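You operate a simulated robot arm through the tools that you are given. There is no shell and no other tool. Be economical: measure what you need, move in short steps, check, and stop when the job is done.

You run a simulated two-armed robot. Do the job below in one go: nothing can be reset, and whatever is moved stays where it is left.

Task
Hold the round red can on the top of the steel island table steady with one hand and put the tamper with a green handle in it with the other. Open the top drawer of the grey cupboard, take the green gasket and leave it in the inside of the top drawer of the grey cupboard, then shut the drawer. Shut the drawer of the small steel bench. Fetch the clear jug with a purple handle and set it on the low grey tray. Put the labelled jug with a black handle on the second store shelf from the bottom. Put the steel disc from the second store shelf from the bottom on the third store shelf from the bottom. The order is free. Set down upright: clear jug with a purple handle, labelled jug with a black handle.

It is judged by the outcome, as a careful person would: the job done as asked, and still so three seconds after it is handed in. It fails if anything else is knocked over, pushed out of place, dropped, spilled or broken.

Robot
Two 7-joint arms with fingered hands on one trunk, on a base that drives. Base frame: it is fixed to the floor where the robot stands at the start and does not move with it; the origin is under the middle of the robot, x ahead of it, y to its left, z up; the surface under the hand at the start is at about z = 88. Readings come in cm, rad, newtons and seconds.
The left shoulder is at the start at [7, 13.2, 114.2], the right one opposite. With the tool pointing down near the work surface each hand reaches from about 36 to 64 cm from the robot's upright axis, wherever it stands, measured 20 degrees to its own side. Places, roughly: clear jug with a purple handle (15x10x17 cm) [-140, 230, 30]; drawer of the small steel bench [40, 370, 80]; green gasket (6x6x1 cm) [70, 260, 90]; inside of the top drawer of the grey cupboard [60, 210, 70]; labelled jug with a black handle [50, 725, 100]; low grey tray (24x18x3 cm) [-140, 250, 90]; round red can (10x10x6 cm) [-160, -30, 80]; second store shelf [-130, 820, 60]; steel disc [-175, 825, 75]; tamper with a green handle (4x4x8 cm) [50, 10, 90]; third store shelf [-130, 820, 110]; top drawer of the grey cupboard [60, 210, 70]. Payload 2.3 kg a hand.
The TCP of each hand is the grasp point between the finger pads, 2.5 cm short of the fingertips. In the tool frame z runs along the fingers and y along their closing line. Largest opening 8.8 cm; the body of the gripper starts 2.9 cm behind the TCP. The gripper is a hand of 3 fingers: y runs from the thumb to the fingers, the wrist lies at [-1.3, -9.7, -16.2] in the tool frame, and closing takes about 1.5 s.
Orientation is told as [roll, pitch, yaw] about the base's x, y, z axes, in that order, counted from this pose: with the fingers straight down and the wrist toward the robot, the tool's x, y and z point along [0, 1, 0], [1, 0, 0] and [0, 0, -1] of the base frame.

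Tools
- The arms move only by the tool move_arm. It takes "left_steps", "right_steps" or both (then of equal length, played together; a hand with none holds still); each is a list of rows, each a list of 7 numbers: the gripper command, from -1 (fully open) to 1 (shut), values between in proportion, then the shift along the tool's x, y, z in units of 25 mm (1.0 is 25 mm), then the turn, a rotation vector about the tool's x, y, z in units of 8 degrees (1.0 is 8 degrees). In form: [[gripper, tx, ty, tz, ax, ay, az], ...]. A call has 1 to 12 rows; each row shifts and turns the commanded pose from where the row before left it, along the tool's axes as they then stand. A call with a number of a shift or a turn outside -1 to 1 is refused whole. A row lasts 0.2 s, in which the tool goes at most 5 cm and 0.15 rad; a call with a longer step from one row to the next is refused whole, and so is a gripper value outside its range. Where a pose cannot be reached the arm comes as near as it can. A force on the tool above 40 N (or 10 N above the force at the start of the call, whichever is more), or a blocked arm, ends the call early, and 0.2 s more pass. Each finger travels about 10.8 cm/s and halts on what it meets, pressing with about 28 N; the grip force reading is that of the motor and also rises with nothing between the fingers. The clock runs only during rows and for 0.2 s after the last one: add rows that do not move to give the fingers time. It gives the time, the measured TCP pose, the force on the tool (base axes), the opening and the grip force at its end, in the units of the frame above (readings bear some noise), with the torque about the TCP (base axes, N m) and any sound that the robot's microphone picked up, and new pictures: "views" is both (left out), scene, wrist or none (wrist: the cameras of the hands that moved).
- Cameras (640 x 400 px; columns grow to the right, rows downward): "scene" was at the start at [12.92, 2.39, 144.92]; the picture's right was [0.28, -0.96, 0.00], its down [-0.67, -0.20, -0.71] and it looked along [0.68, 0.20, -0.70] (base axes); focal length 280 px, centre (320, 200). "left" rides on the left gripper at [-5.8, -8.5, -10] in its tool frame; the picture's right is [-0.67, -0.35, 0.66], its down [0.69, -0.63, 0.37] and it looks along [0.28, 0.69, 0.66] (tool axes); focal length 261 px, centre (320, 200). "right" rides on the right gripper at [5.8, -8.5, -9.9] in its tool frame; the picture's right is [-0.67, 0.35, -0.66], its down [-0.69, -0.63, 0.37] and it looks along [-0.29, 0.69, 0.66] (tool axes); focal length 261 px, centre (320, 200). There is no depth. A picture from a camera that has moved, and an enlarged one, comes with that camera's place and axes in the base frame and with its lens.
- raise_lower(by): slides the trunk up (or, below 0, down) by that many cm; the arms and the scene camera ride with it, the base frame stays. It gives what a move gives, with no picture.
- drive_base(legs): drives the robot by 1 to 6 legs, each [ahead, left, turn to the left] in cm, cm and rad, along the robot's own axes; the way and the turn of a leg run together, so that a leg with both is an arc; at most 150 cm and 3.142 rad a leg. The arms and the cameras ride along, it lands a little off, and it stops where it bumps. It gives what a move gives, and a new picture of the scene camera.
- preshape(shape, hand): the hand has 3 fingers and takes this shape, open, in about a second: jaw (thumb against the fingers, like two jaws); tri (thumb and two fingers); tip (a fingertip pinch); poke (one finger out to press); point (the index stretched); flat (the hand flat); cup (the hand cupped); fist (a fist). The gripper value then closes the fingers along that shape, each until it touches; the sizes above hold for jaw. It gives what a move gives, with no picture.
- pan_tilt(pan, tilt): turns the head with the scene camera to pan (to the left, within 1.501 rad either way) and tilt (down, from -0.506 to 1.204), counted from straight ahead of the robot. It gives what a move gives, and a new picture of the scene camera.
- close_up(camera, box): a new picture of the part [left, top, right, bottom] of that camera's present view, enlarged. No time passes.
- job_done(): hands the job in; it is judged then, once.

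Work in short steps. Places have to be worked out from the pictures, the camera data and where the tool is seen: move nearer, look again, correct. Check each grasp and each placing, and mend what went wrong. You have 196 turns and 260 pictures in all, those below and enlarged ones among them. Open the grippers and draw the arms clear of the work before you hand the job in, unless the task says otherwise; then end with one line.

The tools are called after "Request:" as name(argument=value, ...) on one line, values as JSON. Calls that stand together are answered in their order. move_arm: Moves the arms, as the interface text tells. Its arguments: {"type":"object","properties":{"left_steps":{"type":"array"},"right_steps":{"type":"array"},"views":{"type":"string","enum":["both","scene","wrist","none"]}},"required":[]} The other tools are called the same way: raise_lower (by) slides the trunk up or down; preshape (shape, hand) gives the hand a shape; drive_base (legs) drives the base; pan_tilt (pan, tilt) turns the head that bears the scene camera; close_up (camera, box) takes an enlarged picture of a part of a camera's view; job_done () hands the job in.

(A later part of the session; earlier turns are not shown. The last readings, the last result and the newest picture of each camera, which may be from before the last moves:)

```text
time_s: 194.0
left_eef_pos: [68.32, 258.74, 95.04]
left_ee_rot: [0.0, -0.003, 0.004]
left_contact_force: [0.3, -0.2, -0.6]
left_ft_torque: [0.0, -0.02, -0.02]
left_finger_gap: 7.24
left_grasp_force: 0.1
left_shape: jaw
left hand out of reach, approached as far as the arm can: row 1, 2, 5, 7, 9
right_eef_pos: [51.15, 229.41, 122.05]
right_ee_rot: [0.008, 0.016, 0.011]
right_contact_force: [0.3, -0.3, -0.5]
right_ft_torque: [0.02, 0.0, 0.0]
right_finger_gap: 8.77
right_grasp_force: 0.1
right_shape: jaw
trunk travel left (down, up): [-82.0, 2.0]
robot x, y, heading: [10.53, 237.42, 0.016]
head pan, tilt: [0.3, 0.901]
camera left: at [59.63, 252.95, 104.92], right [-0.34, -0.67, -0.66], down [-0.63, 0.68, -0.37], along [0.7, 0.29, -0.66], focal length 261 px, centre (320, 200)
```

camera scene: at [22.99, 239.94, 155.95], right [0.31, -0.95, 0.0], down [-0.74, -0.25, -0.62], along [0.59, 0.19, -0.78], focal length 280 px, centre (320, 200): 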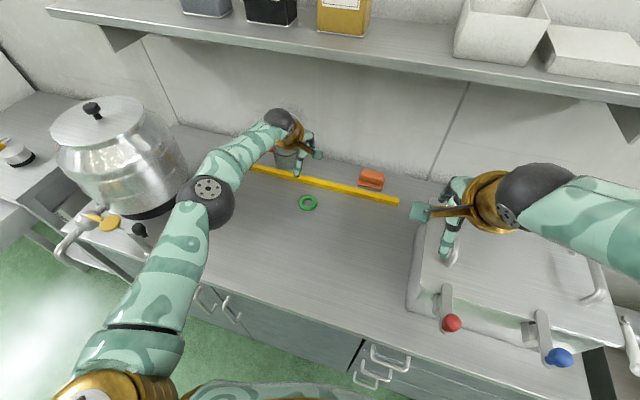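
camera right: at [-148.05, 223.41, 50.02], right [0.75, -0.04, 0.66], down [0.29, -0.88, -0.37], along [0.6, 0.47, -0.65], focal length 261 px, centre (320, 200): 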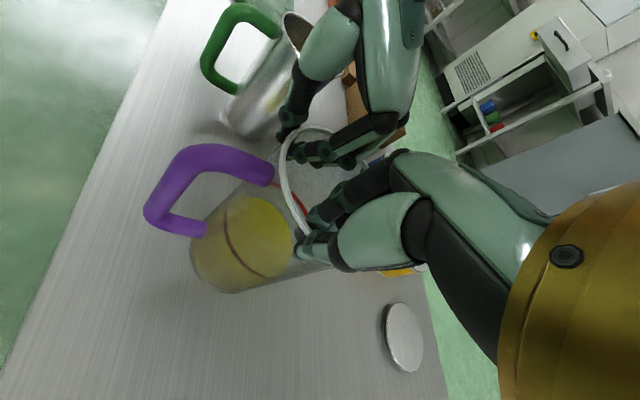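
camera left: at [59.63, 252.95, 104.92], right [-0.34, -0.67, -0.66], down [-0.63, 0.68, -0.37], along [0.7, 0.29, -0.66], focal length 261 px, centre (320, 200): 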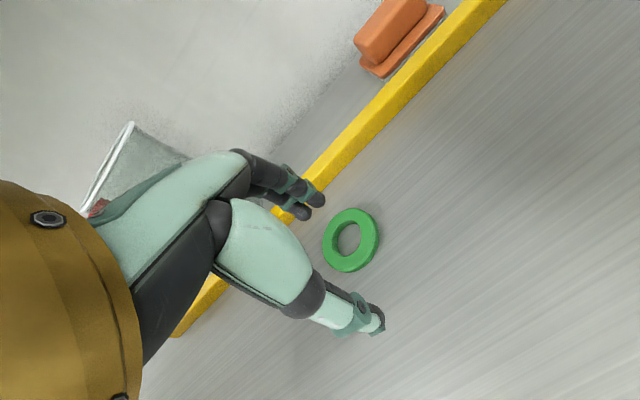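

Out of reach at this trunk height. I lift both hands 8 cm and lower the trunk by 10 to gain reach.

Request:
move_arm(left_steps=[[-0.64, 0, 0, -0.8, 0, 0, 0], [-0.64, 0, 0, -0.8, 0, 0, 0], [-0.64, 0, 0, -0.8, 0, 0, 0], [-0.64, 0, 0, -0.8, 0, 0, 0]], right_steps=[[-1, 0, 0, -0.9, 0, 0, 0], [-1, 0, 0, -0.9, 0, 0, 0], [-1, 0, 0, -0.9, 0, 0, 0], [-1, 0, 0, -0.9, 0, 0, 0]], views="none")

Request:
raise_lower(by=-9)

Request:
move_arm(left_steps=[[-0.64, 0.2, 0.5, 0, 0, 0, 0], [-0.64, 0.2, 0.5, 0, 0, 0, 0], [-0.64, 0, 0.5, 0, 0, 0, 0], [-0.64, 0, 0, 0, 0, 0, 0]], views="wrist")

```text
time_s: 195.0
left_eef_pos: [68.19, 258.69, 103.13]
left_ee_rot: [-0.002, -0.003, 0.004]
left_contact_force: [0.6, -0.3, -0.5]
left_ft_torque: [0.0, -0.01, 0.04]
left_finger_gap: 7.26
left_grasp_force: 0.0
left_shape: jaw
right_eef_pos: [50.98, 229.08, 131.17]
right_ee_rot: [0.009, 0.014, 0.011]
right_contact_force: [-0.3, 0.3, 0.4]
right_ft_torque: [-0.01, 0.04, 0.02]
right_finger_gap: 8.78
right_grasp_force: 0.1
right_shape: jaw
trunk travel left (down, up): [-82.0, 2.0]
robot x, y, heading: [10.83, 237.28, 0.017]
head pan, tilt: [0.3, 0.901]
```

```text
time_s: 196.3
left_eef_pos: [68.39, 258.73, 94.06]
left_ee_rot: [-0.001, -0.002, 0.003]
left_contact_force: [0.8, 0.3, 0.1]
left_ft_torque: [0.01, 0.02, 0.01]
left_finger_gap: 7.28
left_grasp_force: 0.0
left_shape: jaw
right_eef_pos: [51.15, 229.11, 122.14]
right_ee_rot: [0.008, 0.017, 0.01]
right_contact_force: [0.2, -0.3, 0.6]
right_ft_torque: [0.01, 0.0, 0.03]
right_finger_gap: 8.74
right_grasp_force: 0.0
right_shape: jaw
trunk travel left (down, up): [-73.0, 11.0]
robot x, y, heading: [10.69, 237.53, 0.013]
head pan, tilt: [0.3, 0.901]
```

```text
time_s: 197.3
left_eef_pos: [70.44, 259.79, 94.14]
left_ee_rot: [-0.002, -0.003, 0.003]
left_contact_force: [0.4, -0.2, -0.1]
left_ft_torque: [-0.01, 0.0, 0.0]
left_finger_gap: 7.23
left_grasp_force: 0.0
left_shape: jaw
left hand out of reach, approached as far as the arm can: row 2, 3
right_eef_pos: [51.06, 229.15, 122.14]
right_ee_rot: [0.008, 0.014, 0.01]
right_contact_force: [0.1, -0.2, 0.2]
right_ft_torque: [0.01, 0.02, 0.02]
right_finger_gap: 8.77
right_grasp_force: 0.1
right_shape: jaw
trunk travel left (down, up): [-73.0, 11.0]
robot x, y, heading: [11.12, 237.52, 0.02]
head pan, tilt: [0.3, 0.901]
camera left: at [61.88, 253.96, 104.01], right [-0.34, -0.67, -0.66], down [-0.63, 0.68, -0.37], along [0.7, 0.29, -0.66], focal length 261 px, centre (320, 200)
```

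left: 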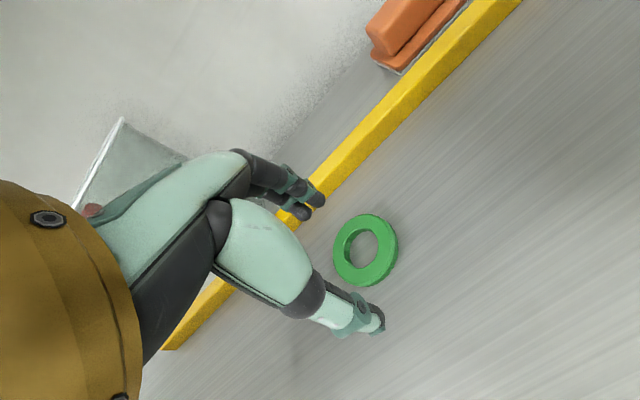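

Gasket at about [71.3, 259.5]; I edge the base 1.5 cm ahead and 4 cm left for reach.

Request:
drive_base(legs=[[1.5, 4, 0]])

Request:
move_arm(left_steps=[[-0.64, -0.8, 0, 0, 0, 0, 0], [-0.64, -0.8, 0, 0, 0, 0, 0], [-0.64, 0, 0, 0, 0, 0, 0]], views="wrist")

```text
time_s: 198.2
left_eef_pos: [71.72, 263.16, 94.38]
left_ee_rot: [0.005, -0.007, 0.004]
left_contact_force: [-0.8, 0.1, 0.1]
left_ft_torque: [0.02, -0.01, -0.03]
left_finger_gap: 7.25
left_grasp_force: 0.0
left_shape: jaw
right_eef_pos: [52.32, 232.48, 122.22]
right_ee_rot: [0.014, 0.014, 0.01]
right_contact_force: [-0.1, -0.7, 0.2]
right_ft_torque: [0.0, 0.01, -0.01]
right_finger_gap: 8.76
right_grasp_force: 0.1
right_shape: jaw
trunk travel left (down, up): [-73.0, 11.0]
robot x, y, heading: [12.39, 240.94, 0.019]
head pan, tilt: [0.3, 0.901]
camera scene: at [24.09, 243.17, 146.99], right [0.31, -0.95, 0.0], down [-0.74, -0.24, -0.62], along [0.59, 0.2, -0.78], focal length 280 px, centre (320, 200)
```

scene: 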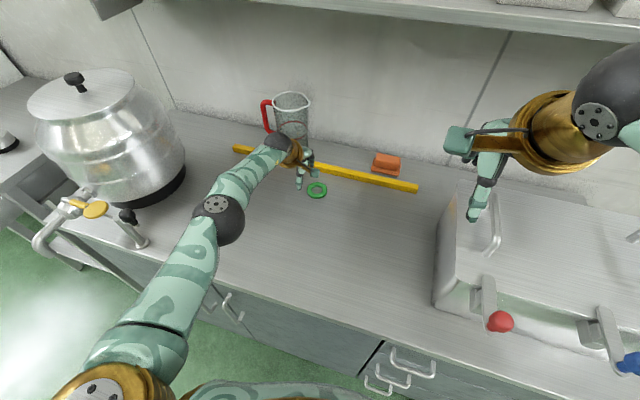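

```text
time_s: 198.9
left_eef_pos: [71.97, 259.72, 93.9]
left_ee_rot: [-0.002, -0.006, 0.004]
left_contact_force: [-0.1, -0.4, 0.8]
left_ft_torque: [-0.03, 0.0, 0.01]
left_finger_gap: 7.21
left_grasp_force: 0.0
left_shape: jaw
right_eef_pos: [52.5, 233.24, 122.12]
right_ee_rot: [0.007, 0.016, 0.009]
right_contact_force: [1.1, -0.1, 0.0]
right_ft_torque: [-0.01, 0.0, -0.01]
right_finger_gap: 8.81
right_grasp_force: 0.2
right_shape: jaw
trunk travel left (down, up): [-73.0, 11.0]
robot x, y, heading: [11.87, 241.32, 0.015]
head pan, tilt: [0.3, 0.901]
camera left: at [63.31, 253.95, 103.85], right [-0.34, -0.67, -0.66], down [-0.63, 0.68, -0.37], along [0.7, 0.29, -0.66], focal length 261 px, centre (320, 200)
```

left: 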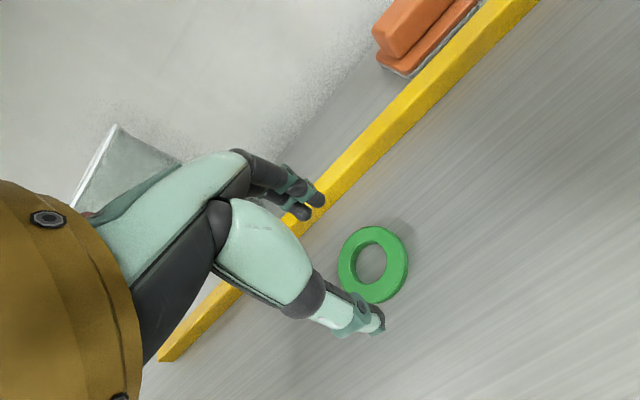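

I shift 0.7 cm toward me, narrow to 6.6 cm to keep off the yellow bar, and go down.

Request:
move_arm(left_steps=[[-0.5, -0.05, -0.3, 0, 0, 0, 0], [-0.5, 0, 0, 0, 0, 0, 0], [-0.5, 0, 0, 0.4, 0, 0, 0], [-0.5, 0, 0, 0.4, 0, 0, 0], [-0.5, 0, 0, 0.3, 0, 0, 0], [-0.5, 0, 0, 0, 0, 0, 0]], views="wrist")

Request:
close_up(camera="left", box=[240, 140, 440, 350])

```text
time_s: 200.3
left_eef_pos: [70.98, 259.53, 91.47]
left_ee_rot: [-0.001, -0.006, 0.003]
left_contact_force: [-0.2, 0.0, 0.1]
left_ft_torque: [-0.01, 0.02, -0.04]
left_finger_gap: 6.64
left_grasp_force: 0.1
left_shape: jaw
right_eef_pos: [52.52, 233.06, 122.06]
right_ee_rot: [0.009, 0.015, 0.01]
right_contact_force: [0.1, 0.9, 0.2]
right_ft_torque: [0.0, -0.03, 0.0]
right_finger_gap: 8.76
right_grasp_force: 0.1
right_shape: jaw
trunk travel left (down, up): [-73.0, 11.0]
robot x, y, heading: [11.93, 241.28, 0.017]
head pan, tilt: [0.3, 0.901]
camera left: at [62.46, 253.75, 101.24], right [-0.34, -0.67, -0.66], down [-0.63, 0.68, -0.37], along [0.7, 0.29, -0.66], focal length 261 px, centre (320, 200)
```

left: 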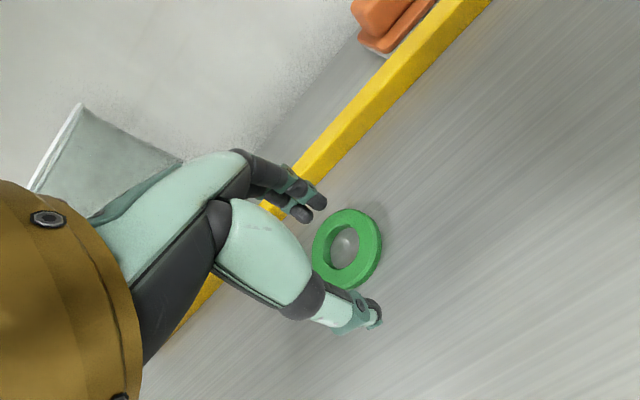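

```text
1.90 times, centred on (340, 245) of left
camera zoom: at [62.46, 253.75, 101.24], right [-0.34, -0.67, -0.66], down [-0.63, 0.68, -0.37], along [0.7, 0.29, -0.66], focal length 496 px, centre (282, 114)
```

zoom: 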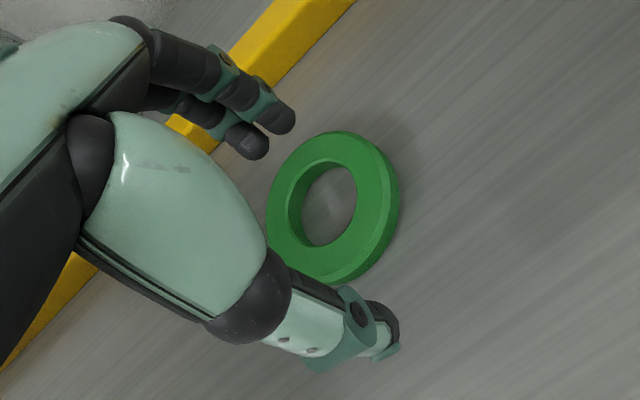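

Well centred. I lower 4 mm more and close.

Request:
move_arm(left_steps=[[-0.5, -0.08, 0, 0.16, 0, 0, 0], [-0.5, 0, 0, 0, 0, 0, 0], [-0.2, 0, 0, 0, 0, 0, 0], [0, 0, 0, 0, 0, 0, 0], [0.2, 0, 0, 0, 0, 0, 0], [0.6, 0, 0, 0, 0, 0, 0], [1, 0, 0, 0, 0, 0, 0], [1, 0, 0, 0, 0, 0, 0], [1, 0, 0, 0, 0, 0, 0]], views="wrist")

```text
time_s: 202.3
left_eef_pos: [71.13, 259.41, 91.0]
left_ee_rot: [-0.001, -0.003, 0.003]
left_contact_force: [-0.9, 0.4, -0.4]
left_ft_torque: [0.0, 0.0, -0.02]
left_finger_gap: 0.0
left_grasp_force: 27.9
left_shape: jaw
right_eef_pos: [52.46, 233.14, 122.21]
right_ee_rot: [0.008, 0.017, 0.011]
right_contact_force: [0.3, 0.3, -1.0]
right_ft_torque: [0.01, 0.01, -0.01]
right_finger_gap: 8.76
right_grasp_force: 0.1
right_shape: jaw
trunk travel left (down, up): [-73.0, 11.0]
robot x, y, heading: [12.14, 241.67, 0.02]
head pan, tilt: [0.3, 0.901]
camera left: at [62.5, 253.56, 100.89], right [-0.34, -0.67, -0.66], down [-0.63, 0.68, -0.37], along [0.7, 0.29, -0.66], focal length 261 px, centre (320, 200)
```

left: 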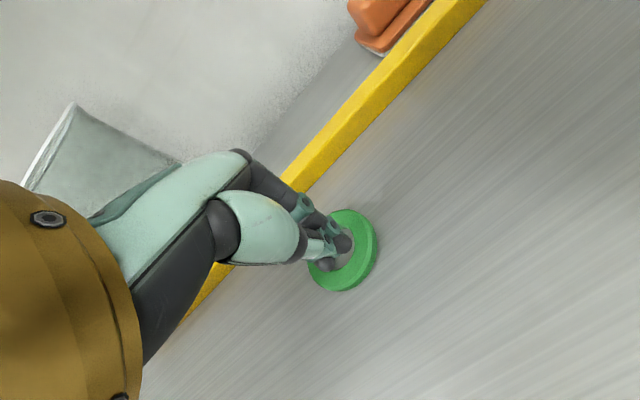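

The fingers closed above the ring, so the counter is lower than thought. I reopen and lower until I touch the counter.

Request:
move_arm(left_steps=[[0.5, 0, 0, 0, 0, 0, 0], [0, 0, 0, 0, 0, 0, 0], [-0.5, 0, 0, 0, 0, 0, 0], [-0.5, 0, 0, 0, 0, 0, 0], [-0.5, 0, 0, 0, 0, 0, 0], [-0.5, 0, 0, 0.15, 0, 0, 0], [-0.5, 0, 0, 0.15, 0, 0, 0], [-0.5, 0, 0, 0.15, 0, 0, 0], [-0.5, 0, 0, 0, 0, 0, 0]], views="wrist")

```text
time_s: 204.3
left_eef_pos: [71.0, 259.46, 90.01]
left_ee_rot: [-0.003, -0.005, 0.002]
left_contact_force: [-1.2, 0.4, -0.3]
left_ft_torque: [0.0, 0.0, 0.01]
left_finger_gap: 6.55
left_grasp_force: 0.1
left_shape: jaw
right_eef_pos: [52.5, 233.09, 122.2]
right_ee_rot: [0.007, 0.017, 0.009]
right_contact_force: [0.2, -0.5, 0.2]
right_ft_torque: [-0.04, -0.01, 0.01]
right_finger_gap: 8.76
right_grasp_force: 0.1
right_shape: jaw
trunk travel left (down, up): [-73.0, 11.0]
robot x, y, heading: [12.23, 241.49, 0.024]
head pan, tilt: [0.3, 0.901]
camera left: at [62.46, 253.62, 99.84], right [-0.34, -0.67, -0.66], down [-0.63, 0.68, -0.37], along [0.7, 0.29, -0.66], focal length 261 px, centre (320, 200)
```

left: 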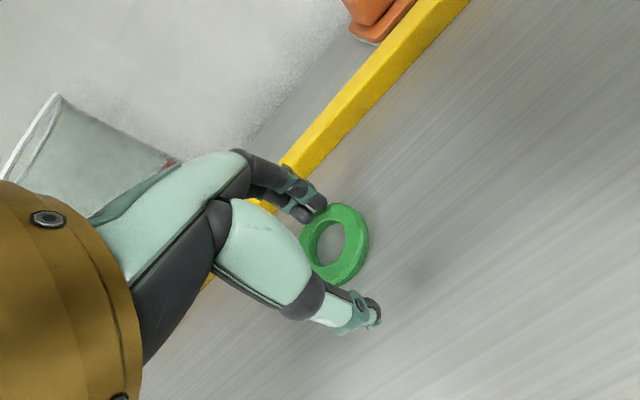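

Triangulating two heights: counter z≈85.7 and gasket at [73.1, 260.6]. I lift 2 cm, nudge the base 2 ahead and 1 left.

Request:
move_arm(left_steps=[[-0.7, 0, 0, -0.8, 0, 0, 0], [-0.7, 0, 0, -0.2, 0, 0, 0]], views="none")

Request:
drive_base(legs=[[2.2, 1, 0]])

Request:
close_up(camera="left", box=[240, 140, 440, 350])

```text
time_s: 204.9
left_eef_pos: [71.06, 259.45, 92.36]
left_ee_rot: [-0.001, -0.007, 0.005]
left_contact_force: [0.0, 1.0, 0.3]
left_ft_torque: [-0.01, -0.01, -0.01]
left_finger_gap: 7.42
left_grasp_force: 0.0
left_shape: jaw
right_eef_pos: [52.41, 233.02, 122.14]
right_ee_rot: [0.008, 0.016, 0.01]
right_contact_force: [-0.2, -0.2, 0.0]
right_ft_torque: [0.0, 0.0, 0.0]
right_finger_gap: 8.79
right_grasp_force: 0.1
right_shape: jaw
trunk travel left (down, up): [-73.0, 11.0]
robot x, y, heading: [12.47, 241.3, 0.021]
head pan, tilt: [0.3, 0.901]
```

```text
time_s: 205.8
left_eef_pos: [72.93, 260.4, 92.75]
left_ee_rot: [0.0, -0.007, 0.003]
left_contact_force: [-0.2, 0.8, 0.4]
left_ft_torque: [-0.01, -0.05, 0.05]
left_finger_gap: 7.47
left_grasp_force: 0.1
left_shape: jaw
right_eef_pos: [54.2, 233.92, 122.27]
right_ee_rot: [0.01, 0.011, 0.01]
right_contact_force: [0.0, 0.0, 0.8]
right_ft_torque: [0.02, -0.04, -0.04]
right_finger_gap: 8.78
right_grasp_force: 0.1
right_shape: jaw
trunk travel left (down, up): [-73.0, 11.0]
robot x, y, heading: [14.14, 242.73, 0.012]
head pan, tilt: [0.3, 0.901]
camera scene: at [26.02, 244.68, 147.01], right [0.31, -0.95, 0.0], down [-0.74, -0.24, -0.62], along [0.59, 0.2, -0.78], focal length 280 px, centre (320, 200)
```

scene: 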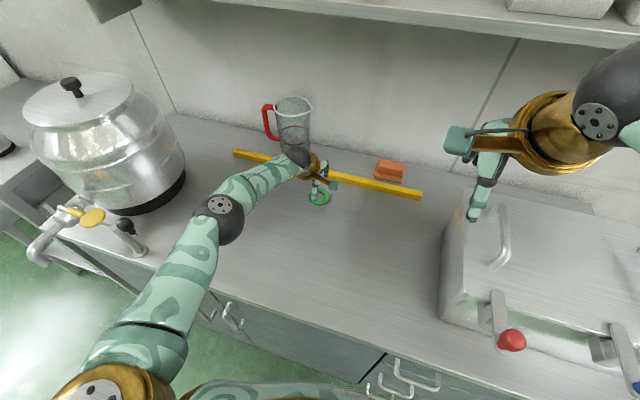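

```text
1.90 times, centred on (340, 245) of left
camera zoom: at [64.34, 254.47, 102.54], right [-0.34, -0.67, -0.66], down [-0.63, 0.68, -0.37], along [0.7, 0.29, -0.65], focal length 496 px, centre (282, 114)
```

zoom: 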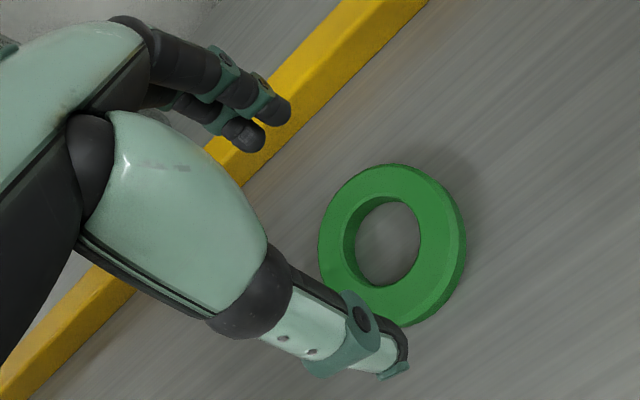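

Now aligned: ring [72.7, 260.4], TCP [72.9, 260.4]. Down 4.4 cm and close.

Request:
move_arm(left_steps=[[-0.7, 0, -0.05, 0.5, 0, 0, 0], [-0.7, 0, 0, 0.5, 0, 0, 0], [-0.7, 0, 0, 0.4, 0, 0, 0], [-0.7, 0, 0, 0.2, 0, 0, 0], [-0.7, 0, 0, 0.16, 0, 0, 0], [-0.7, 0, 0, 0, 0, 0, 0]], views="none")

Request:
close_up(camera="left", box=[240, 140, 440, 350])

```text
time_s: 207.2
left_eef_pos: [72.78, 260.33, 88.49]
left_ee_rot: [0.0, -0.015, 0.003]
left_contact_force: [11.3, 0.4, 36.9]
left_ft_torque: [-0.02, 1.41, -0.01]
left_finger_gap: 7.39
left_grasp_force: 0.1
left_shape: jaw
right_eef_pos: [54.18, 233.57, 122.4]
right_ee_rot: [0.011, 0.011, 0.009]
right_contact_force: [0.2, 0.1, 0.2]
right_ft_torque: [0.01, 0.01, -0.01]
right_finger_gap: 8.78
right_grasp_force: 0.2
right_shape: jaw
trunk travel left (down, up): [-73.0, 11.0]
robot x, y, heading: [14.68, 242.07, 0.015]
head pan, tilt: [0.3, 0.901]
```

```text
1.90 times, centred on (340, 245) of left
camera zoom: at [64.1, 254.43, 98.29], right [-0.34, -0.67, -0.66], down [-0.63, 0.68, -0.38], along [0.7, 0.29, -0.65], focal length 496 px, centre (282, 114)
```

zoom: 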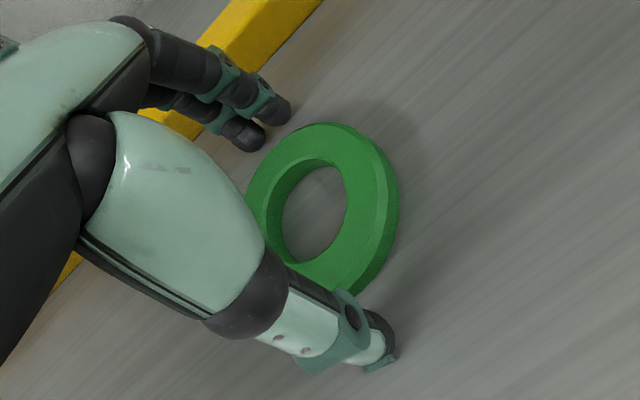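

The thumb touches the counter (37 N). I ease up 2 mm and close.

Request:
move_arm(left_steps=[[-0.7, 0, 0, -0.08, 0, 0, 0], [-0.4, 0, 0, 0, 0, 0, 0], [-0.2, 0, 0, 0, 0, 0, 0], [0, 0, 0, 0, 0, 0, 0], [0.3, 0, 0, 0, 0, 0, 0], [0.7, 0, 0, 0, 0, 0, 0], [1, 0, 0, 0, 0, 0, 0], [1, 0, 0, 0, 0, 0, 0], [1, 0, 0, 0, 0, 0, 0]], views="wrist")

```text
time_s: 209.2
left_eef_pos: [72.77, 260.39, 88.6]
left_ee_rot: [-0.001, -0.008, 0.004]
left_contact_force: [-3.2, 0.7, 13.2]
left_ft_torque: [-0.04, 0.31, 0.03]
left_finger_gap: 4.97
left_grasp_force: 28.0
left_shape: jaw
right_eef_pos: [54.17, 234.07, 122.26]
right_ee_rot: [0.007, 0.012, 0.012]
right_contact_force: [0.4, 0.0, 0.0]
right_ft_torque: [-0.01, -0.01, -0.02]
right_finger_gap: 8.78
right_grasp_force: 0.1
right_shape: jaw
trunk travel left (down, up): [-73.0, 11.0]
robot x, y, heading: [14.14, 242.33, 0.017]
head pan, tilt: [0.3, 0.901]
camera left: at [64.17, 254.63, 98.37], right [-0.34, -0.67, -0.66], down [-0.63, 0.68, -0.37], along [0.7, 0.29, -0.65], focal length 261 px, centre (320, 200)
```

left: 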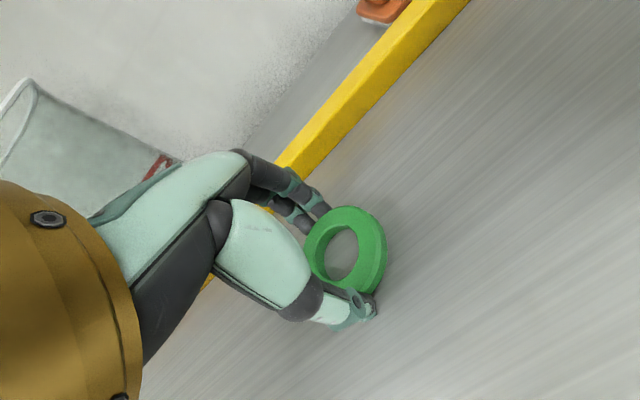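

Gripped at 5 cm. I lift and check.

Request:
move_arm(left_steps=[[1, 0, 0, -0.3, 0, 0, 0], [1, 0, 0, -0.6, 0, 0, 0], [1, 0, 0, -0.8, 0, 0, 0], [1, 0, 0, -0.8, 0, 0, 0], [1, 0, -0.5, -0.8, 0, 0, 0], [1, 0, -0.8, -0.8, 0, 0, 0], [1, 0, -0.8, -0.8, 0, 0, 0], [1, 0, -0.8, -0.8, 0, 0, 0]], views="wrist")

```text
time_s: 211.0
left_eef_pos: [65.95, 260.23, 102.67]
left_ee_rot: [-0.002, -0.005, 0.002]
left_contact_force: [-0.8, 0.1, -0.2]
left_ft_torque: [0.01, 0.02, -0.03]
left_finger_gap: 4.96
left_grasp_force: 27.6
left_shape: jaw
right_eef_pos: [54.61, 234.05, 122.14]
right_ee_rot: [0.009, 0.013, 0.011]
right_contact_force: [0.0, 0.7, -0.1]
right_ft_torque: [-0.03, -0.05, 0.01]
right_finger_gap: 8.75
right_grasp_force: 0.1
right_shape: jaw
trunk travel left (down, up): [-73.0, 11.0]
robot x, y, heading: [14.39, 242.42, 0.023]
head pan, tilt: [0.3, 0.901]
camera left: at [57.27, 254.41, 112.58], right [-0.34, -0.67, -0.66], down [-0.63, 0.68, -0.37], along [0.7, 0.29, -0.66], focal length 261 px, centre (320, 200)
```

left: 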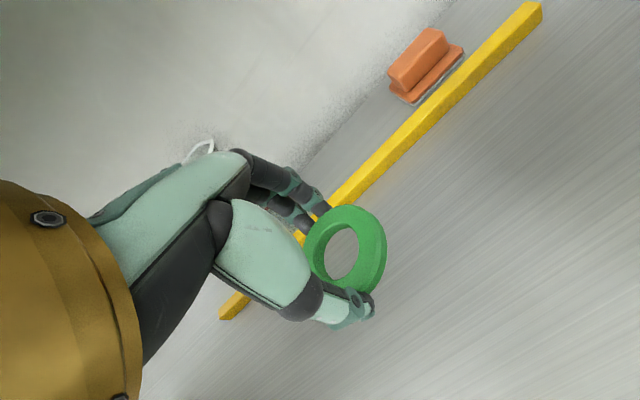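

Gasket in hand. Handle refined to [40.4, 226.8, 73.6]. I draw the left hand in, back off 36 cm and lower the trunk.

Request:
move_arm(left_steps=[[1, 0, -0.8, -0.8, 0, 0, 0], [1, 0, -0.8, -0.8, 0, 0, 0], [1, 0, -0.8, -0.8, 0, 0, 0], [1, 0, -0.8, -0.8, 0, 0, 0]], views="none")

Request:
drive_base(legs=[[-36, -3, 0]])

Request:
raise_lower(by=-18)

Request:
pan_tilt(pan=-0.15, tilt=0.7)

```text
time_s: 212.0
left_eef_pos: [57.7, 260.48, 110.74]
left_ee_rot: [-0.002, -0.005, 0.003]
left_contact_force: [0.1, 0.9, -0.2]
left_ft_torque: [0.02, 0.0, 0.03]
left_finger_gap: 4.92
left_grasp_force: 28.1
left_shape: jaw
right_eef_pos: [54.66, 234.16, 122.17]
right_ee_rot: [0.008, 0.014, 0.01]
right_contact_force: [-0.2, -0.1, 0.3]
right_ft_torque: [-0.01, 0.02, 0.05]
right_finger_gap: 8.77
right_grasp_force: 0.0
right_shape: jaw
trunk travel left (down, up): [-73.0, 11.0]
robot x, y, heading: [14.24, 242.75, 0.018]
head pan, tilt: [0.3, 0.901]
```

```text
time_s: 214.3
left_eef_pos: [21.7, 256.92, 110.48]
left_ee_rot: [-0.001, -0.004, 0.002]
left_contact_force: [0.4, 0.2, 0.0]
left_ft_torque: [0.02, 0.01, 0.0]
left_finger_gap: 4.94
left_grasp_force: 28.3
left_shape: jaw
right_eef_pos: [18.53, 230.53, 122.06]
right_ee_rot: [0.01, 0.019, 0.008]
right_contact_force: [0.3, -0.4, -0.1]
right_ft_torque: [-0.04, 0.01, -0.05]
right_finger_gap: 8.77
right_grasp_force: 0.0
right_shape: jaw
trunk travel left (down, up): [-73.0, 11.0]
robot x, y, heading: [-21.59, 238.76, 0.014]
head pan, tilt: [0.3, 0.901]
camera scene: at [-9.5, 241.41, 146.93], right [0.31, -0.95, 0.0], down [-0.75, -0.24, -0.62], along [0.59, 0.19, -0.78], focal length 280 px, centre (320, 200)
```

scene: 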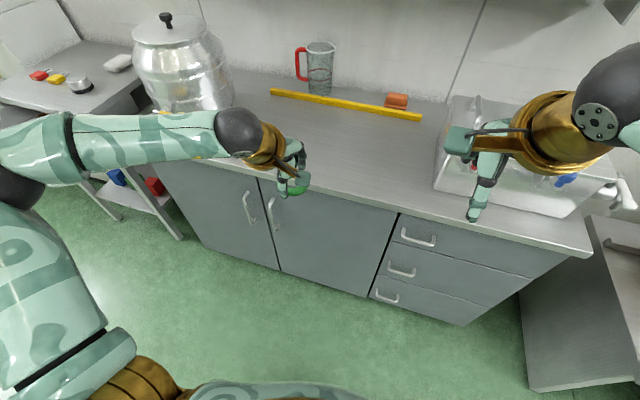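

```text
time_s: 216.3
left_eef_pos: [21.62, 256.83, 92.67]
left_ee_rot: [-0.003, -0.006, 0.002]
left_contact_force: [0.2, -0.7, 0.4]
left_ft_torque: [-0.04, -0.01, 0.01]
left_finger_gap: 4.93
left_grasp_force: 27.9
left_shape: jaw
right_eef_pos: [18.32, 230.5, 104.16]
right_ee_rot: [0.009, 0.015, 0.007]
right_contact_force: [0.4, 0.4, -0.2]
right_ft_torque: [-0.01, -0.02, 0.02]
right_finger_gap: 8.76
right_grasp_force: 0.1
right_shape: jaw
trunk travel left (down, up): [-55.0, 29.0]
robot x, y, heading: [-21.85, 239.09, 0.014]
head pan, tilt: [0.3, 0.901]
```

```text
time_s: 217.2
left_eef_pos: [21.44, 256.84, 92.68]
left_ee_rot: [-0.003, -0.004, 0.002]
left_contact_force: [0.4, 0.3, -0.3]
left_ft_torque: [0.0, 0.0, 0.0]
left_finger_gap: 4.95
left_grasp_force: 27.8
left_shape: jaw
right_eef_pos: [18.4, 230.43, 104.07]
right_ee_rot: [0.01, 0.014, 0.008]
right_contact_force: [0.5, 0.5, 0.5]
right_ft_torque: [0.01, 0.01, 0.0]
right_finger_gap: 8.76
right_grasp_force: 0.2
right_shape: jaw
trunk travel left (down, up): [-55.0, 29.0]
robot x, y, heading: [-22.28, 238.59, 0.009]
head pan, tilt: [-0.15, 0.7]
camera scene: at [-8.48, 237.92, 130.56], right [-0.13, -0.99, 0.0], down [-0.64, 0.09, -0.76], along [0.76, -0.1, -0.64], focal length 280 px, centre (320, 200)
```

scene: 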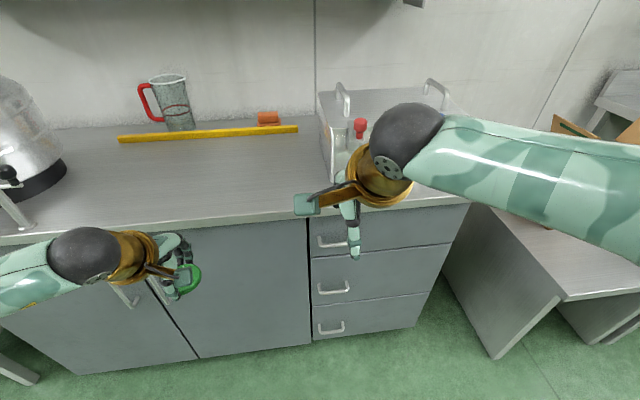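

Handle lies near [39, 227.5, 76]. I pitch the right hand up ~50° and bring it in front of the handle.

Request:
move_arm(right_steps=[[-0.5, 0, 0, 0, -0.9, 0, 0], [-0.5, 0, 0, 0, -0.9, 0, 0], [-0.5, 0, 0, 0, -0.9, 0, 0], [-0.5, 0, 0, 0, -0.9, 0, 0], [-0.5, 0, 0, 0, -0.9, 0, 0], [-0.5, 0, 0, 0, -0.9, 0, 0], [-0.5, 0, 0, 0, -0.85, 0, 0], [-0.5, -0.14, -0.58, 0.9, 0, 0, 0], [-0.5, -0.14, -0.58, 0.9, 0, 0, 0], [-0.5, -0.14, -0.58, 0.9, 0, 0, 0], [-0.5, -0.14, -0.58, 0.9, 0, 0, 0], [-0.5, -0.14, -0.58, 0.9, 0, 0, 0]], views="none")

Request:
move_arm(right_steps=[[-0.5, -0.14, -0.58, 0.9, 0, 0, 0], [-0.5, -0.14, -0.58, 0.9, 0, 0, 0], [-0.5, -0.14, -0.58, 0.9, 0, 0, 0], [-0.5, -0.14, -0.58, 0.9, 0, 0, 0], [-0.5, -0.14, -0.58, 0.9, 0, 0, 0]], views="both")

```text
time_s: 219.8
left_eef_pos: [21.65, 256.92, 92.61]
left_ee_rot: [-0.004, -0.004, 0.003]
left_contact_force: [0.0, -0.4, 0.1]
left_ft_torque: [0.01, 0.0, 0.03]
left_finger_gap: 4.94
left_grasp_force: 28.0
left_shape: jaw
right_eef_pos: [22.24, 228.94, 91.13]
right_ee_rot: [0.011, -0.857, -0.001]
right_contact_force: [-1.3, -0.2, -0.1]
right_ft_torque: [-0.03, 0.01, -0.01]
right_finger_gap: 6.63
right_grasp_force: 0.1
right_shape: jaw
trunk travel left (down, up): [-55.0, 29.0]
robot x, y, heading: [-21.95, 238.63, 0.017]
head pan, tilt: [-0.15, 0.7]
```

```text
time_s: 221.0
left_eef_pos: [21.64, 256.85, 92.66]
left_ee_rot: [-0.003, -0.002, 0.002]
left_contact_force: [-0.1, 0.4, -1.0]
left_ft_torque: [0.03, -0.03, 0.0]
left_finger_gap: 4.96
left_grasp_force: 27.7
left_shape: jaw
right_eef_pos: [25.6, 230.78, 78.87]
right_ee_rot: [0.008, -0.855, -0.003]
right_contact_force: [-0.1, 1.0, 0.6]
right_ft_torque: [-0.01, -0.05, 0.0]
right_finger_gap: 6.61
right_grasp_force: 0.1
right_shape: jaw
right hand out of reach, approached as far as the arm can: row 2, 3, 4, 5
trunk travel left (down, up): [-55.0, 29.0]
robot x, y, heading: [-21.79, 239.19, 0.012]
head pan, tilt: [-0.15, 0.7]
camera scene: at [-8.42, 237.91, 130.56], right [-0.13, -0.99, 0.0], down [-0.64, 0.09, -0.76], along [0.76, -0.1, -0.64], focal length 280 px, centre (320, 200)
camera right: at [12.35, 236.64, 79.08], right [-0.26, -0.67, 0.69], down [-0.13, -0.68, -0.72], along [0.95, -0.28, 0.09], focal length 261 px, centre (320, 200)
```

scene: 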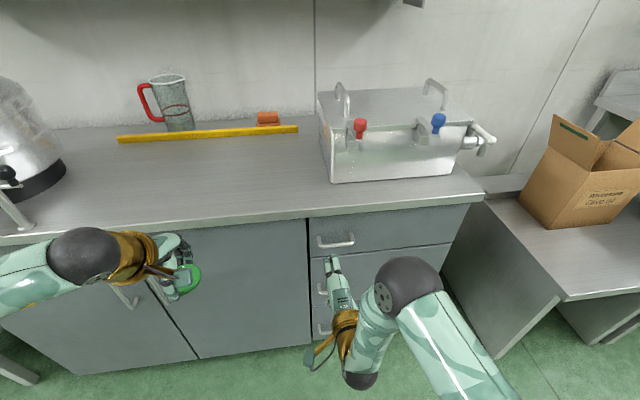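
right: 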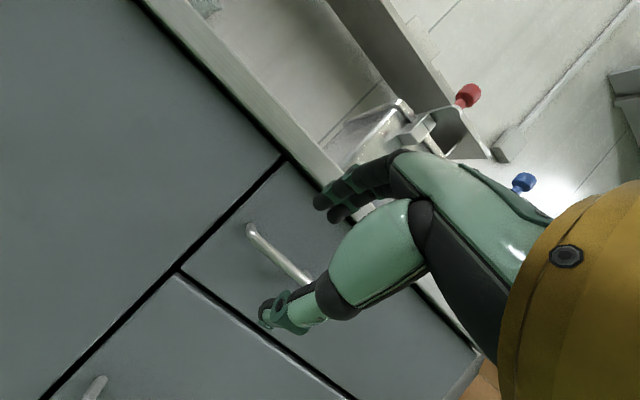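

Clear view: handle bar at about [41.2, 227.5, 74.1]. I level the hand (pitch ≈80°), align height and side, with a narrower opening.

Request:
move_arm(right_steps=[[0.1, -0.4, 0, 0, -0.8, 0, 0], [0.1, -0.4, 0, 0, -0.8, 0, 0], [0.1, -0.4, 0, 0, -0.8, 0, 0], [0.1, 0, 0, 0, -0.8, 0, 0], [0.1, 0, 0, 0, -0.7, 0, 0], [0.1, 0, -0.7, 0.1, 0, 0, 0], [0.1, 0, -0.7, 0.1, 0, 0, 0], [0.1, 0, -0.5, 0.1, 0, 0, 0], [0.1, 0, 0, 0, 0, 0, 0]], views="wrist")

```text
time_s: 223.0
left_eef_pos: [21.45, 256.82, 92.62]
left_ee_rot: [-0.002, -0.005, 0.003]
left_contact_force: [-0.5, 0.3, -0.5]
left_ft_torque: [-0.05, 0.0, 0.03]
left_finger_gap: 4.94
left_grasp_force: 28.1
left_shape: jaw
right_eef_pos: [26.44, 233.42, 74.77]
right_ee_rot: [0.048, -1.401, -0.041]
right_contact_force: [0.0, 0.1, -0.2]
right_ft_torque: [0.0, -0.04, 0.0]
right_finger_gap: 3.99
right_grasp_force: 0.1
right_shape: jaw
right hand out of reach, approached as far as the arm can: row 1, 2, 3, 4, 5
trunk travel left (down, up): [-55.0, 29.0]
robot x, y, heading: [-22.55, 238.82, 0.009]
head pan, tilt: [-0.15, 0.7]
camera right: at [15.06, 239.17, 68.22], right [-0.58, -0.68, 0.45], down [0.26, -0.68, -0.69], along [0.77, -0.28, 0.57], focal length 261 px, centre (320, 200)
```

right: 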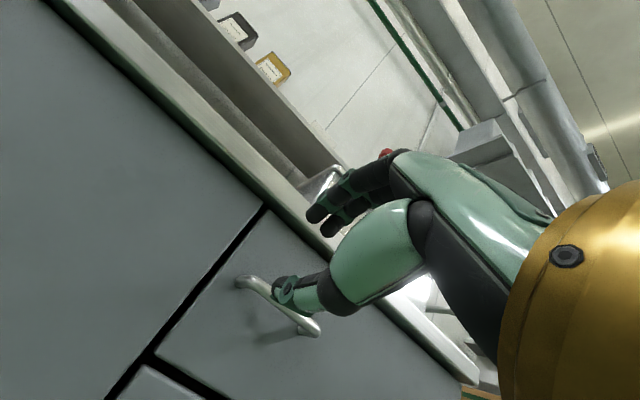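

The right arm prefers y≈233 here, so I shift the base 5.9 right and 10 ahead instead.

Request:
drive_base(legs=[[0, -5.9, 0], [9.5, 0, 0]])

Request:
close_up(camera="right", box=[160, 130, 440, 400])

```text
time_s: 224.7
left_eef_pos: [31.37, 251.28, 92.63]
left_ee_rot: [-0.002, -0.006, 0.003]
left_contact_force: [0.9, 0.1, -0.2]
left_ft_torque: [0.03, -0.04, 0.02]
left_finger_gap: 4.93
left_grasp_force: 28.6
left_shape: jaw
right_eef_pos: [36.19, 227.75, 74.82]
right_ee_rot: [0.049, -1.401, -0.041]
right_contact_force: [0.0, 0.3, 0.4]
right_ft_torque: [0.0, 0.02, 0.03]
right_finger_gap: 4.01
right_grasp_force: 0.0
right_shape: jaw
trunk travel left (down, up): [-55.0, 29.0]
robot x, y, heading: [-12.19, 233.43, 0.015]
head pan, tilt: [-0.15, 0.7]
camera scene: at [1.32, 232.32, 130.57], right [-0.13, -0.99, 0.0], down [-0.64, 0.09, -0.77], along [0.76, -0.1, -0.64], focal length 280 px, centre (320, 200)
```

scene: 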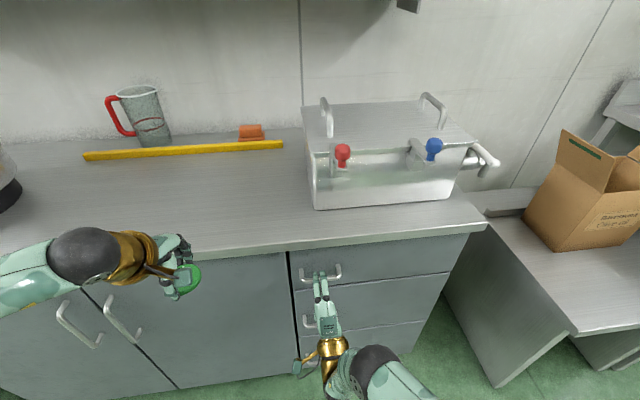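

```text
1.48 times, centred on (300, 265) of right
camera zoom: at [24.88, 233.6, 68.25], right [-0.58, -0.68, 0.45], down [0.26, -0.68, -0.69], along [0.77, -0.28, 0.57], focal length 386 px, centre (350, 104)
```

zoom: 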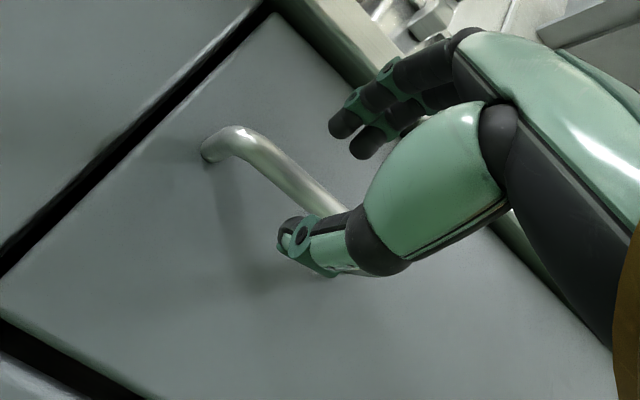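

Bar and TCP are aligned in y and z. I drive 4 cm ahead so the jaws straddle the bar.

Request:
drive_base(legs=[[4.2, 0, 0]])

Request:
close_up(camera="right", box=[160, 130, 440, 400])

```text
time_s: 225.7
left_eef_pos: [35.04, 251.31, 92.61]
left_ee_rot: [-0.001, -0.007, -0.001]
left_contact_force: [-0.2, -0.3, -0.8]
left_ft_torque: [0.03, -0.04, -0.04]
left_finger_gap: 4.93
left_grasp_force: 27.9
left_shape: jaw
right_eef_pos: [39.6, 227.87, 75.0]
right_ee_rot: [0.064, -1.409, -0.055]
right_contact_force: [-7.3, -0.7, 0.1]
right_ft_torque: [0.0, -0.16, 0.03]
right_finger_gap: 3.94
right_grasp_force: 0.1
right_shape: jaw
trunk travel left (down, up): [-55.0, 29.0]
robot x, y, heading: [-8.13, 233.44, 0.013]
head pan, tilt: [-0.15, 0.7]
stopped in leg 1: the force on the tool passed its limit at 56 N (the readings are from after the stop); the commanded pose is now the measured one
camera scene: at [4.86, 232.36, 130.6], right [-0.14, -0.99, 0.0], down [-0.64, 0.09, -0.77], along [0.76, -0.1, -0.64], focal length 280 px, centre (320, 200)
```

scene: 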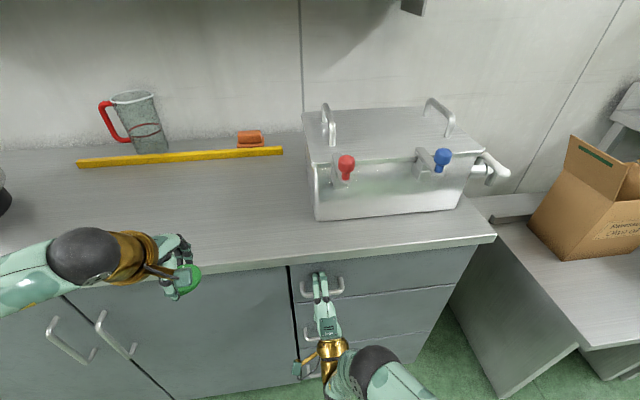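

```text
1.48 times, centred on (300, 265) of right
camera zoom: at [28.36, 233.67, 68.3], right [-0.59, -0.68, 0.44], down [0.27, -0.68, -0.69], along [0.77, -0.28, 0.58], focal length 386 px, centre (350, 104)
```

zoom: 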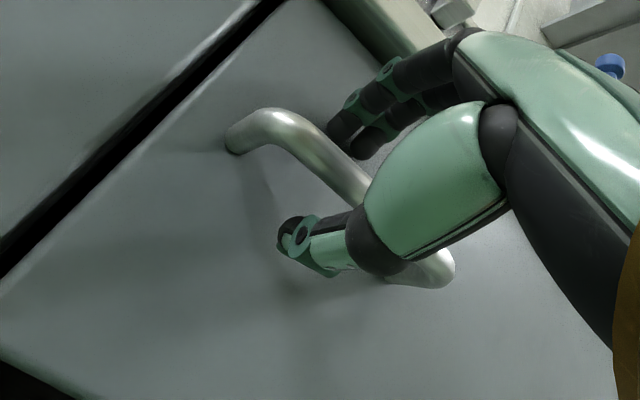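

The tips touch the drawer front with the bar between thumb and fingers. I close on it.

Request:
move_arm(right_steps=[[0.3, 0, 0, 0, 0, 0, 0], [0.6, 0, 0, 0, 0, 0, 0], [1, 0, 0, 0, 0, 0, 0], [1, 0, 0, 0, 0, 0, 0], [1, 0, 0, 0, 0, 0, 0], [1, 0, 0, 0, 0, 0, 0]], views="none")

Request:
close_up(camera="right", box=[160, 130, 440, 400])

```text
time_s: 227.1
left_eef_pos: [35.53, 251.29, 92.53]
left_ee_rot: [0.0, -0.002, 0.001]
left_contact_force: [-0.8, -1.1, -0.4]
left_ft_torque: [0.0, -0.02, 0.0]
left_finger_gap: 4.94
left_grasp_force: 28.0
left_shape: jaw
right_eef_pos: [40.2, 227.76, 74.7]
right_ee_rot: [0.061, -1.4, -0.05]
right_contact_force: [-4.3, -0.2, -20.6]
right_ft_torque: [0.03, -0.09, -0.02]
right_finger_gap: 0.74
right_grasp_force: 28.0
right_shape: jaw
trunk travel left (down, up): [-55.0, 29.0]
robot x, y, heading: [-8.49, 233.15, 0.017]
head pan, tilt: [-0.15, 0.7]
```

```text
1.48 times, centred on (300, 265) of right
camera zoom: at [28.68, 233.62, 68.02], right [-0.58, -0.68, 0.45], down [0.26, -0.68, -0.69], along [0.77, -0.28, 0.57], focal length 386 px, centre (350, 104)
```

zoom: 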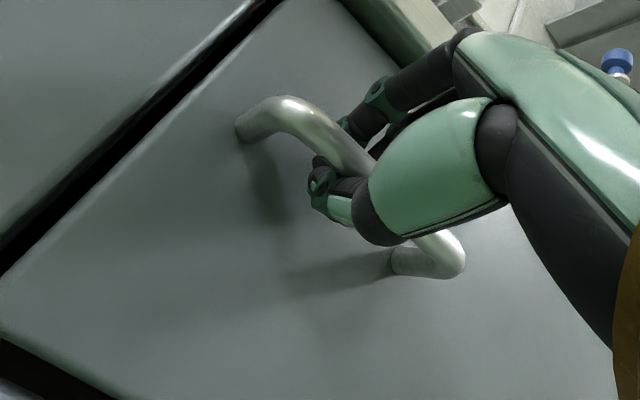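

Gripped on the bar (gap 0.74). I pull the drawer by driving back 20 cm.

Request:
drive_base(legs=[[-20, 0, 0]])

```text
time_s: 228.7
left_eef_pos: [15.38, 251.0, 92.3]
left_ee_rot: [-0.002, 0.0, -0.003]
left_contact_force: [-0.1, 0.2, -1.0]
left_ft_torque: [0.0, 0.0, -0.02]
left_finger_gap: 4.93
left_grasp_force: 28.4
left_shape: jaw
right_eef_pos: [19.84, 227.62, 74.6]
right_ee_rot: [0.052, -1.404, -0.047]
right_contact_force: [0.1, 8.2, -22.0]
right_ft_torque: [0.05, -0.14, -0.06]
right_finger_gap: 0.83
right_grasp_force: 27.8
right_shape: jaw
trunk travel left (down, up): [-55.0, 29.0]
robot x, y, heading: [-28.75, 233.08, 0.007]
head pan, tilt: [-0.15, 0.7]
camera scene: at [-14.56, 232.24, 130.51], right [-0.14, -0.99, 0.0], down [-0.64, 0.09, -0.76], along [0.75, -0.11, -0.65], focal length 280 px, centre (320, 200)
```

scene: 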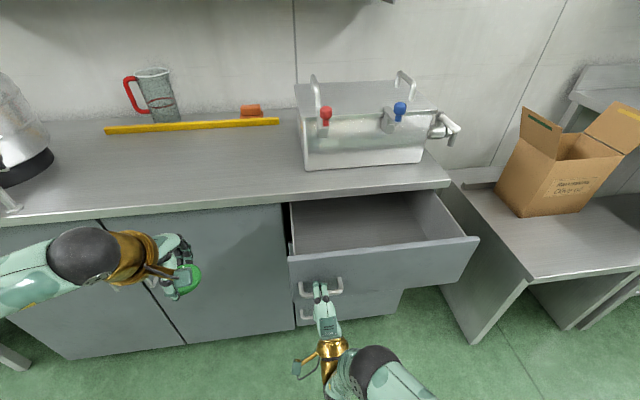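

The drawer is open. I release the handle, back off, and fold the right hand up so I can place the gasket with the left.

Request:
move_arm(right_steps=[[0.6, 0, 0, 0, 0, 0, 0], [0.2, 0, 0, 0, 0, 0, 0], [0, 0, 0, 0, 0, 0, 0], [0, 0, 0, 0, 0, 0, 0]], views="none")

Request:
drive_base(legs=[[-12, 0, 0]])

Request:
move_arm(right_steps=[[0, 0, 0, 0, 0.95, 0, 0], [0, 0, 0, 0, 0.95, 0, 0], [0, 0, 0, 0, 0.95, 0, 0], [0, 0, 0, 0, 0.95, 0, 0], [0, 0, 0, 0, 0.95, 0, 0], [0, 0, 0, 0, 0.95, 0, 0], [0, 0, 0, 0, 0.95, 0, 0], [0, 0, 0, 0, 0.95, 0, 0], [0, 0, 0, 0, 0.95, 0, 0], [0, 0, 0, 0, 0.95, 0, 0]], views="none")

Request:
move_arm(right_steps=[[0, -0.3, 0, -0.95, 0, 0, 0], [0, -0.3, 0, -0.95, 0, 0, 0], [0, -0.3, 0, -0.95, 0, 0, 0], [0, -0.3, 0, -0.95, 0, 0, 0], [0, -0.3, 0, -0.95, 0, 0, 0], [0, -0.3, 0, -0.95, 0, 0, 0], [0, -0.3, 0, -0.95, 0, 0, 0], [0, -0.3, 0, -0.95, 0, 0, 0], [0, -0.3, 0, -0.95, 0, 0, 0], [0, -0.3, 0, -0.95, 0, 0, 0], [0, 0, 0, -0.95, 0, 0, 0], [0, 0, 0, -0.95, 0, 0, 0]], views="scene")

```text
time_s: 229.7
left_eef_pos: [15.04, 250.86, 92.58]
left_ee_rot: [0.001, -0.007, -0.004]
left_contact_force: [-0.8, 0.2, 0.0]
left_ft_torque: [0.01, -0.01, -0.01]
left_finger_gap: 4.94
left_grasp_force: 27.5
left_shape: jaw
right_eef_pos: [19.54, 227.44, 74.82]
right_ee_rot: [0.065, -1.408, -0.058]
right_contact_force: [-0.4, 0.3, -0.4]
right_ft_torque: [0.0, 0.03, 0.0]
right_finger_gap: 4.34
right_grasp_force: 0.1
right_shape: jaw
trunk travel left (down, up): [-55.0, 29.0]
robot x, y, heading: [-28.67, 232.93, 0.014]
head pan, tilt: [-0.15, 0.7]
```

```text
time_s: 230.9
left_eef_pos: [3.32, 250.63, 92.62]
left_ee_rot: [0.0, -0.004, -0.004]
left_contact_force: [-0.7, 0.2, 0.1]
left_ft_torque: [0.02, 0.03, 0.0]
left_finger_gap: 4.92
left_grasp_force: 27.9
left_shape: jaw
right_eef_pos: [7.83, 227.23, 74.77]
right_ee_rot: [0.064, -1.406, -0.058]
right_contact_force: [-0.5, 1.5, -0.4]
right_ft_torque: [-0.01, 0.0, 0.02]
right_finger_gap: 4.35
right_grasp_force: 0.1
right_shape: jaw
trunk travel left (down, up): [-55.0, 29.0]
robot x, y, heading: [-40.1, 233.16, 0.012]
head pan, tilt: [-0.15, 0.7]
camera scene: at [-26.79, 231.92, 130.56], right [-0.14, -0.99, 0.0], down [-0.64, 0.09, -0.76], along [0.76, -0.11, -0.64], focal length 280 px, centre (320, 200)
```

scene: 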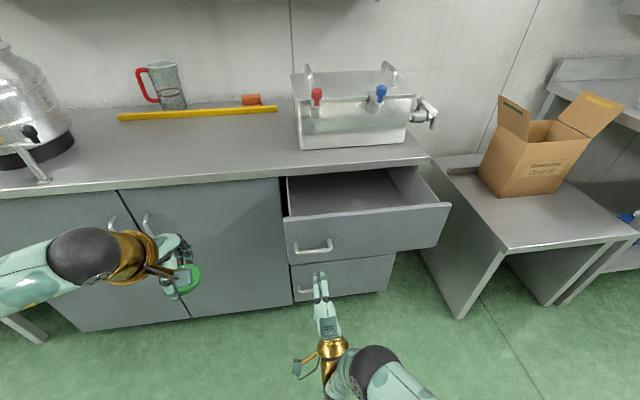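

```text
time_s: 233.1
left_eef_pos: [3.27, 250.6, 92.53]
left_ee_rot: [-0.002, -0.003, -0.004]
left_contact_force: [0.5, 0.4, -1.2]
left_ft_torque: [0.03, 0.01, 0.01]
left_finger_gap: 4.93
left_grasp_force: 28.4
left_shape: jaw
right_eef_pos: [7.66, 227.27, 74.92]
right_ee_rot: [0.013, -0.079, 0.006]
right_contact_force: [0.7, -0.4, 0.6]
right_ft_torque: [0.0, 0.01, 0.01]
right_finger_gap: 4.38
right_grasp_force: 0.0
right_shape: jaw
trunk travel left (down, up): [-55.0, 29.0]
robot x, y, heading: [-40.48, 232.84, 0.007]
head pan, tilt: [-0.15, 0.7]
```

```text
time_s: 235.7
left_eef_pos: [3.27, 250.76, 92.6]
left_ee_rot: [-0.001, -0.005, -0.006]
left_contact_force: [-0.7, -0.3, -0.2]
left_ft_torque: [0.0, 0.0, 0.02]
left_finger_gap: 4.94
left_grasp_force: 28.1
left_shape: jaw
right_eef_pos: [5.45, 219.5, 103.25]
right_ee_rot: [0.012, -0.082, 0.004]
right_contact_force: [0.0, -0.2, -0.6]
right_ft_torque: [0.01, 0.04, 0.0]
right_finger_gap: 4.38
right_grasp_force: 0.1
right_shape: jaw
trunk travel left (down, up): [-55.0, 29.0]
robot x, y, heading: [-40.55, 232.88, 0.01]
head pan, tilt: [-0.15, 0.7]
camera scene: at [-26.9, 231.92, 130.57], right [-0.14, -0.99, 0.0], down [-0.64, 0.09, -0.77], along [0.76, -0.11, -0.64], focal length 280 px, centre (320, 200)
```

scene: 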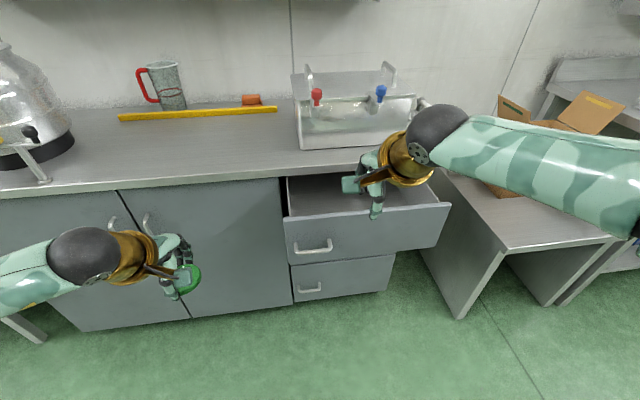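

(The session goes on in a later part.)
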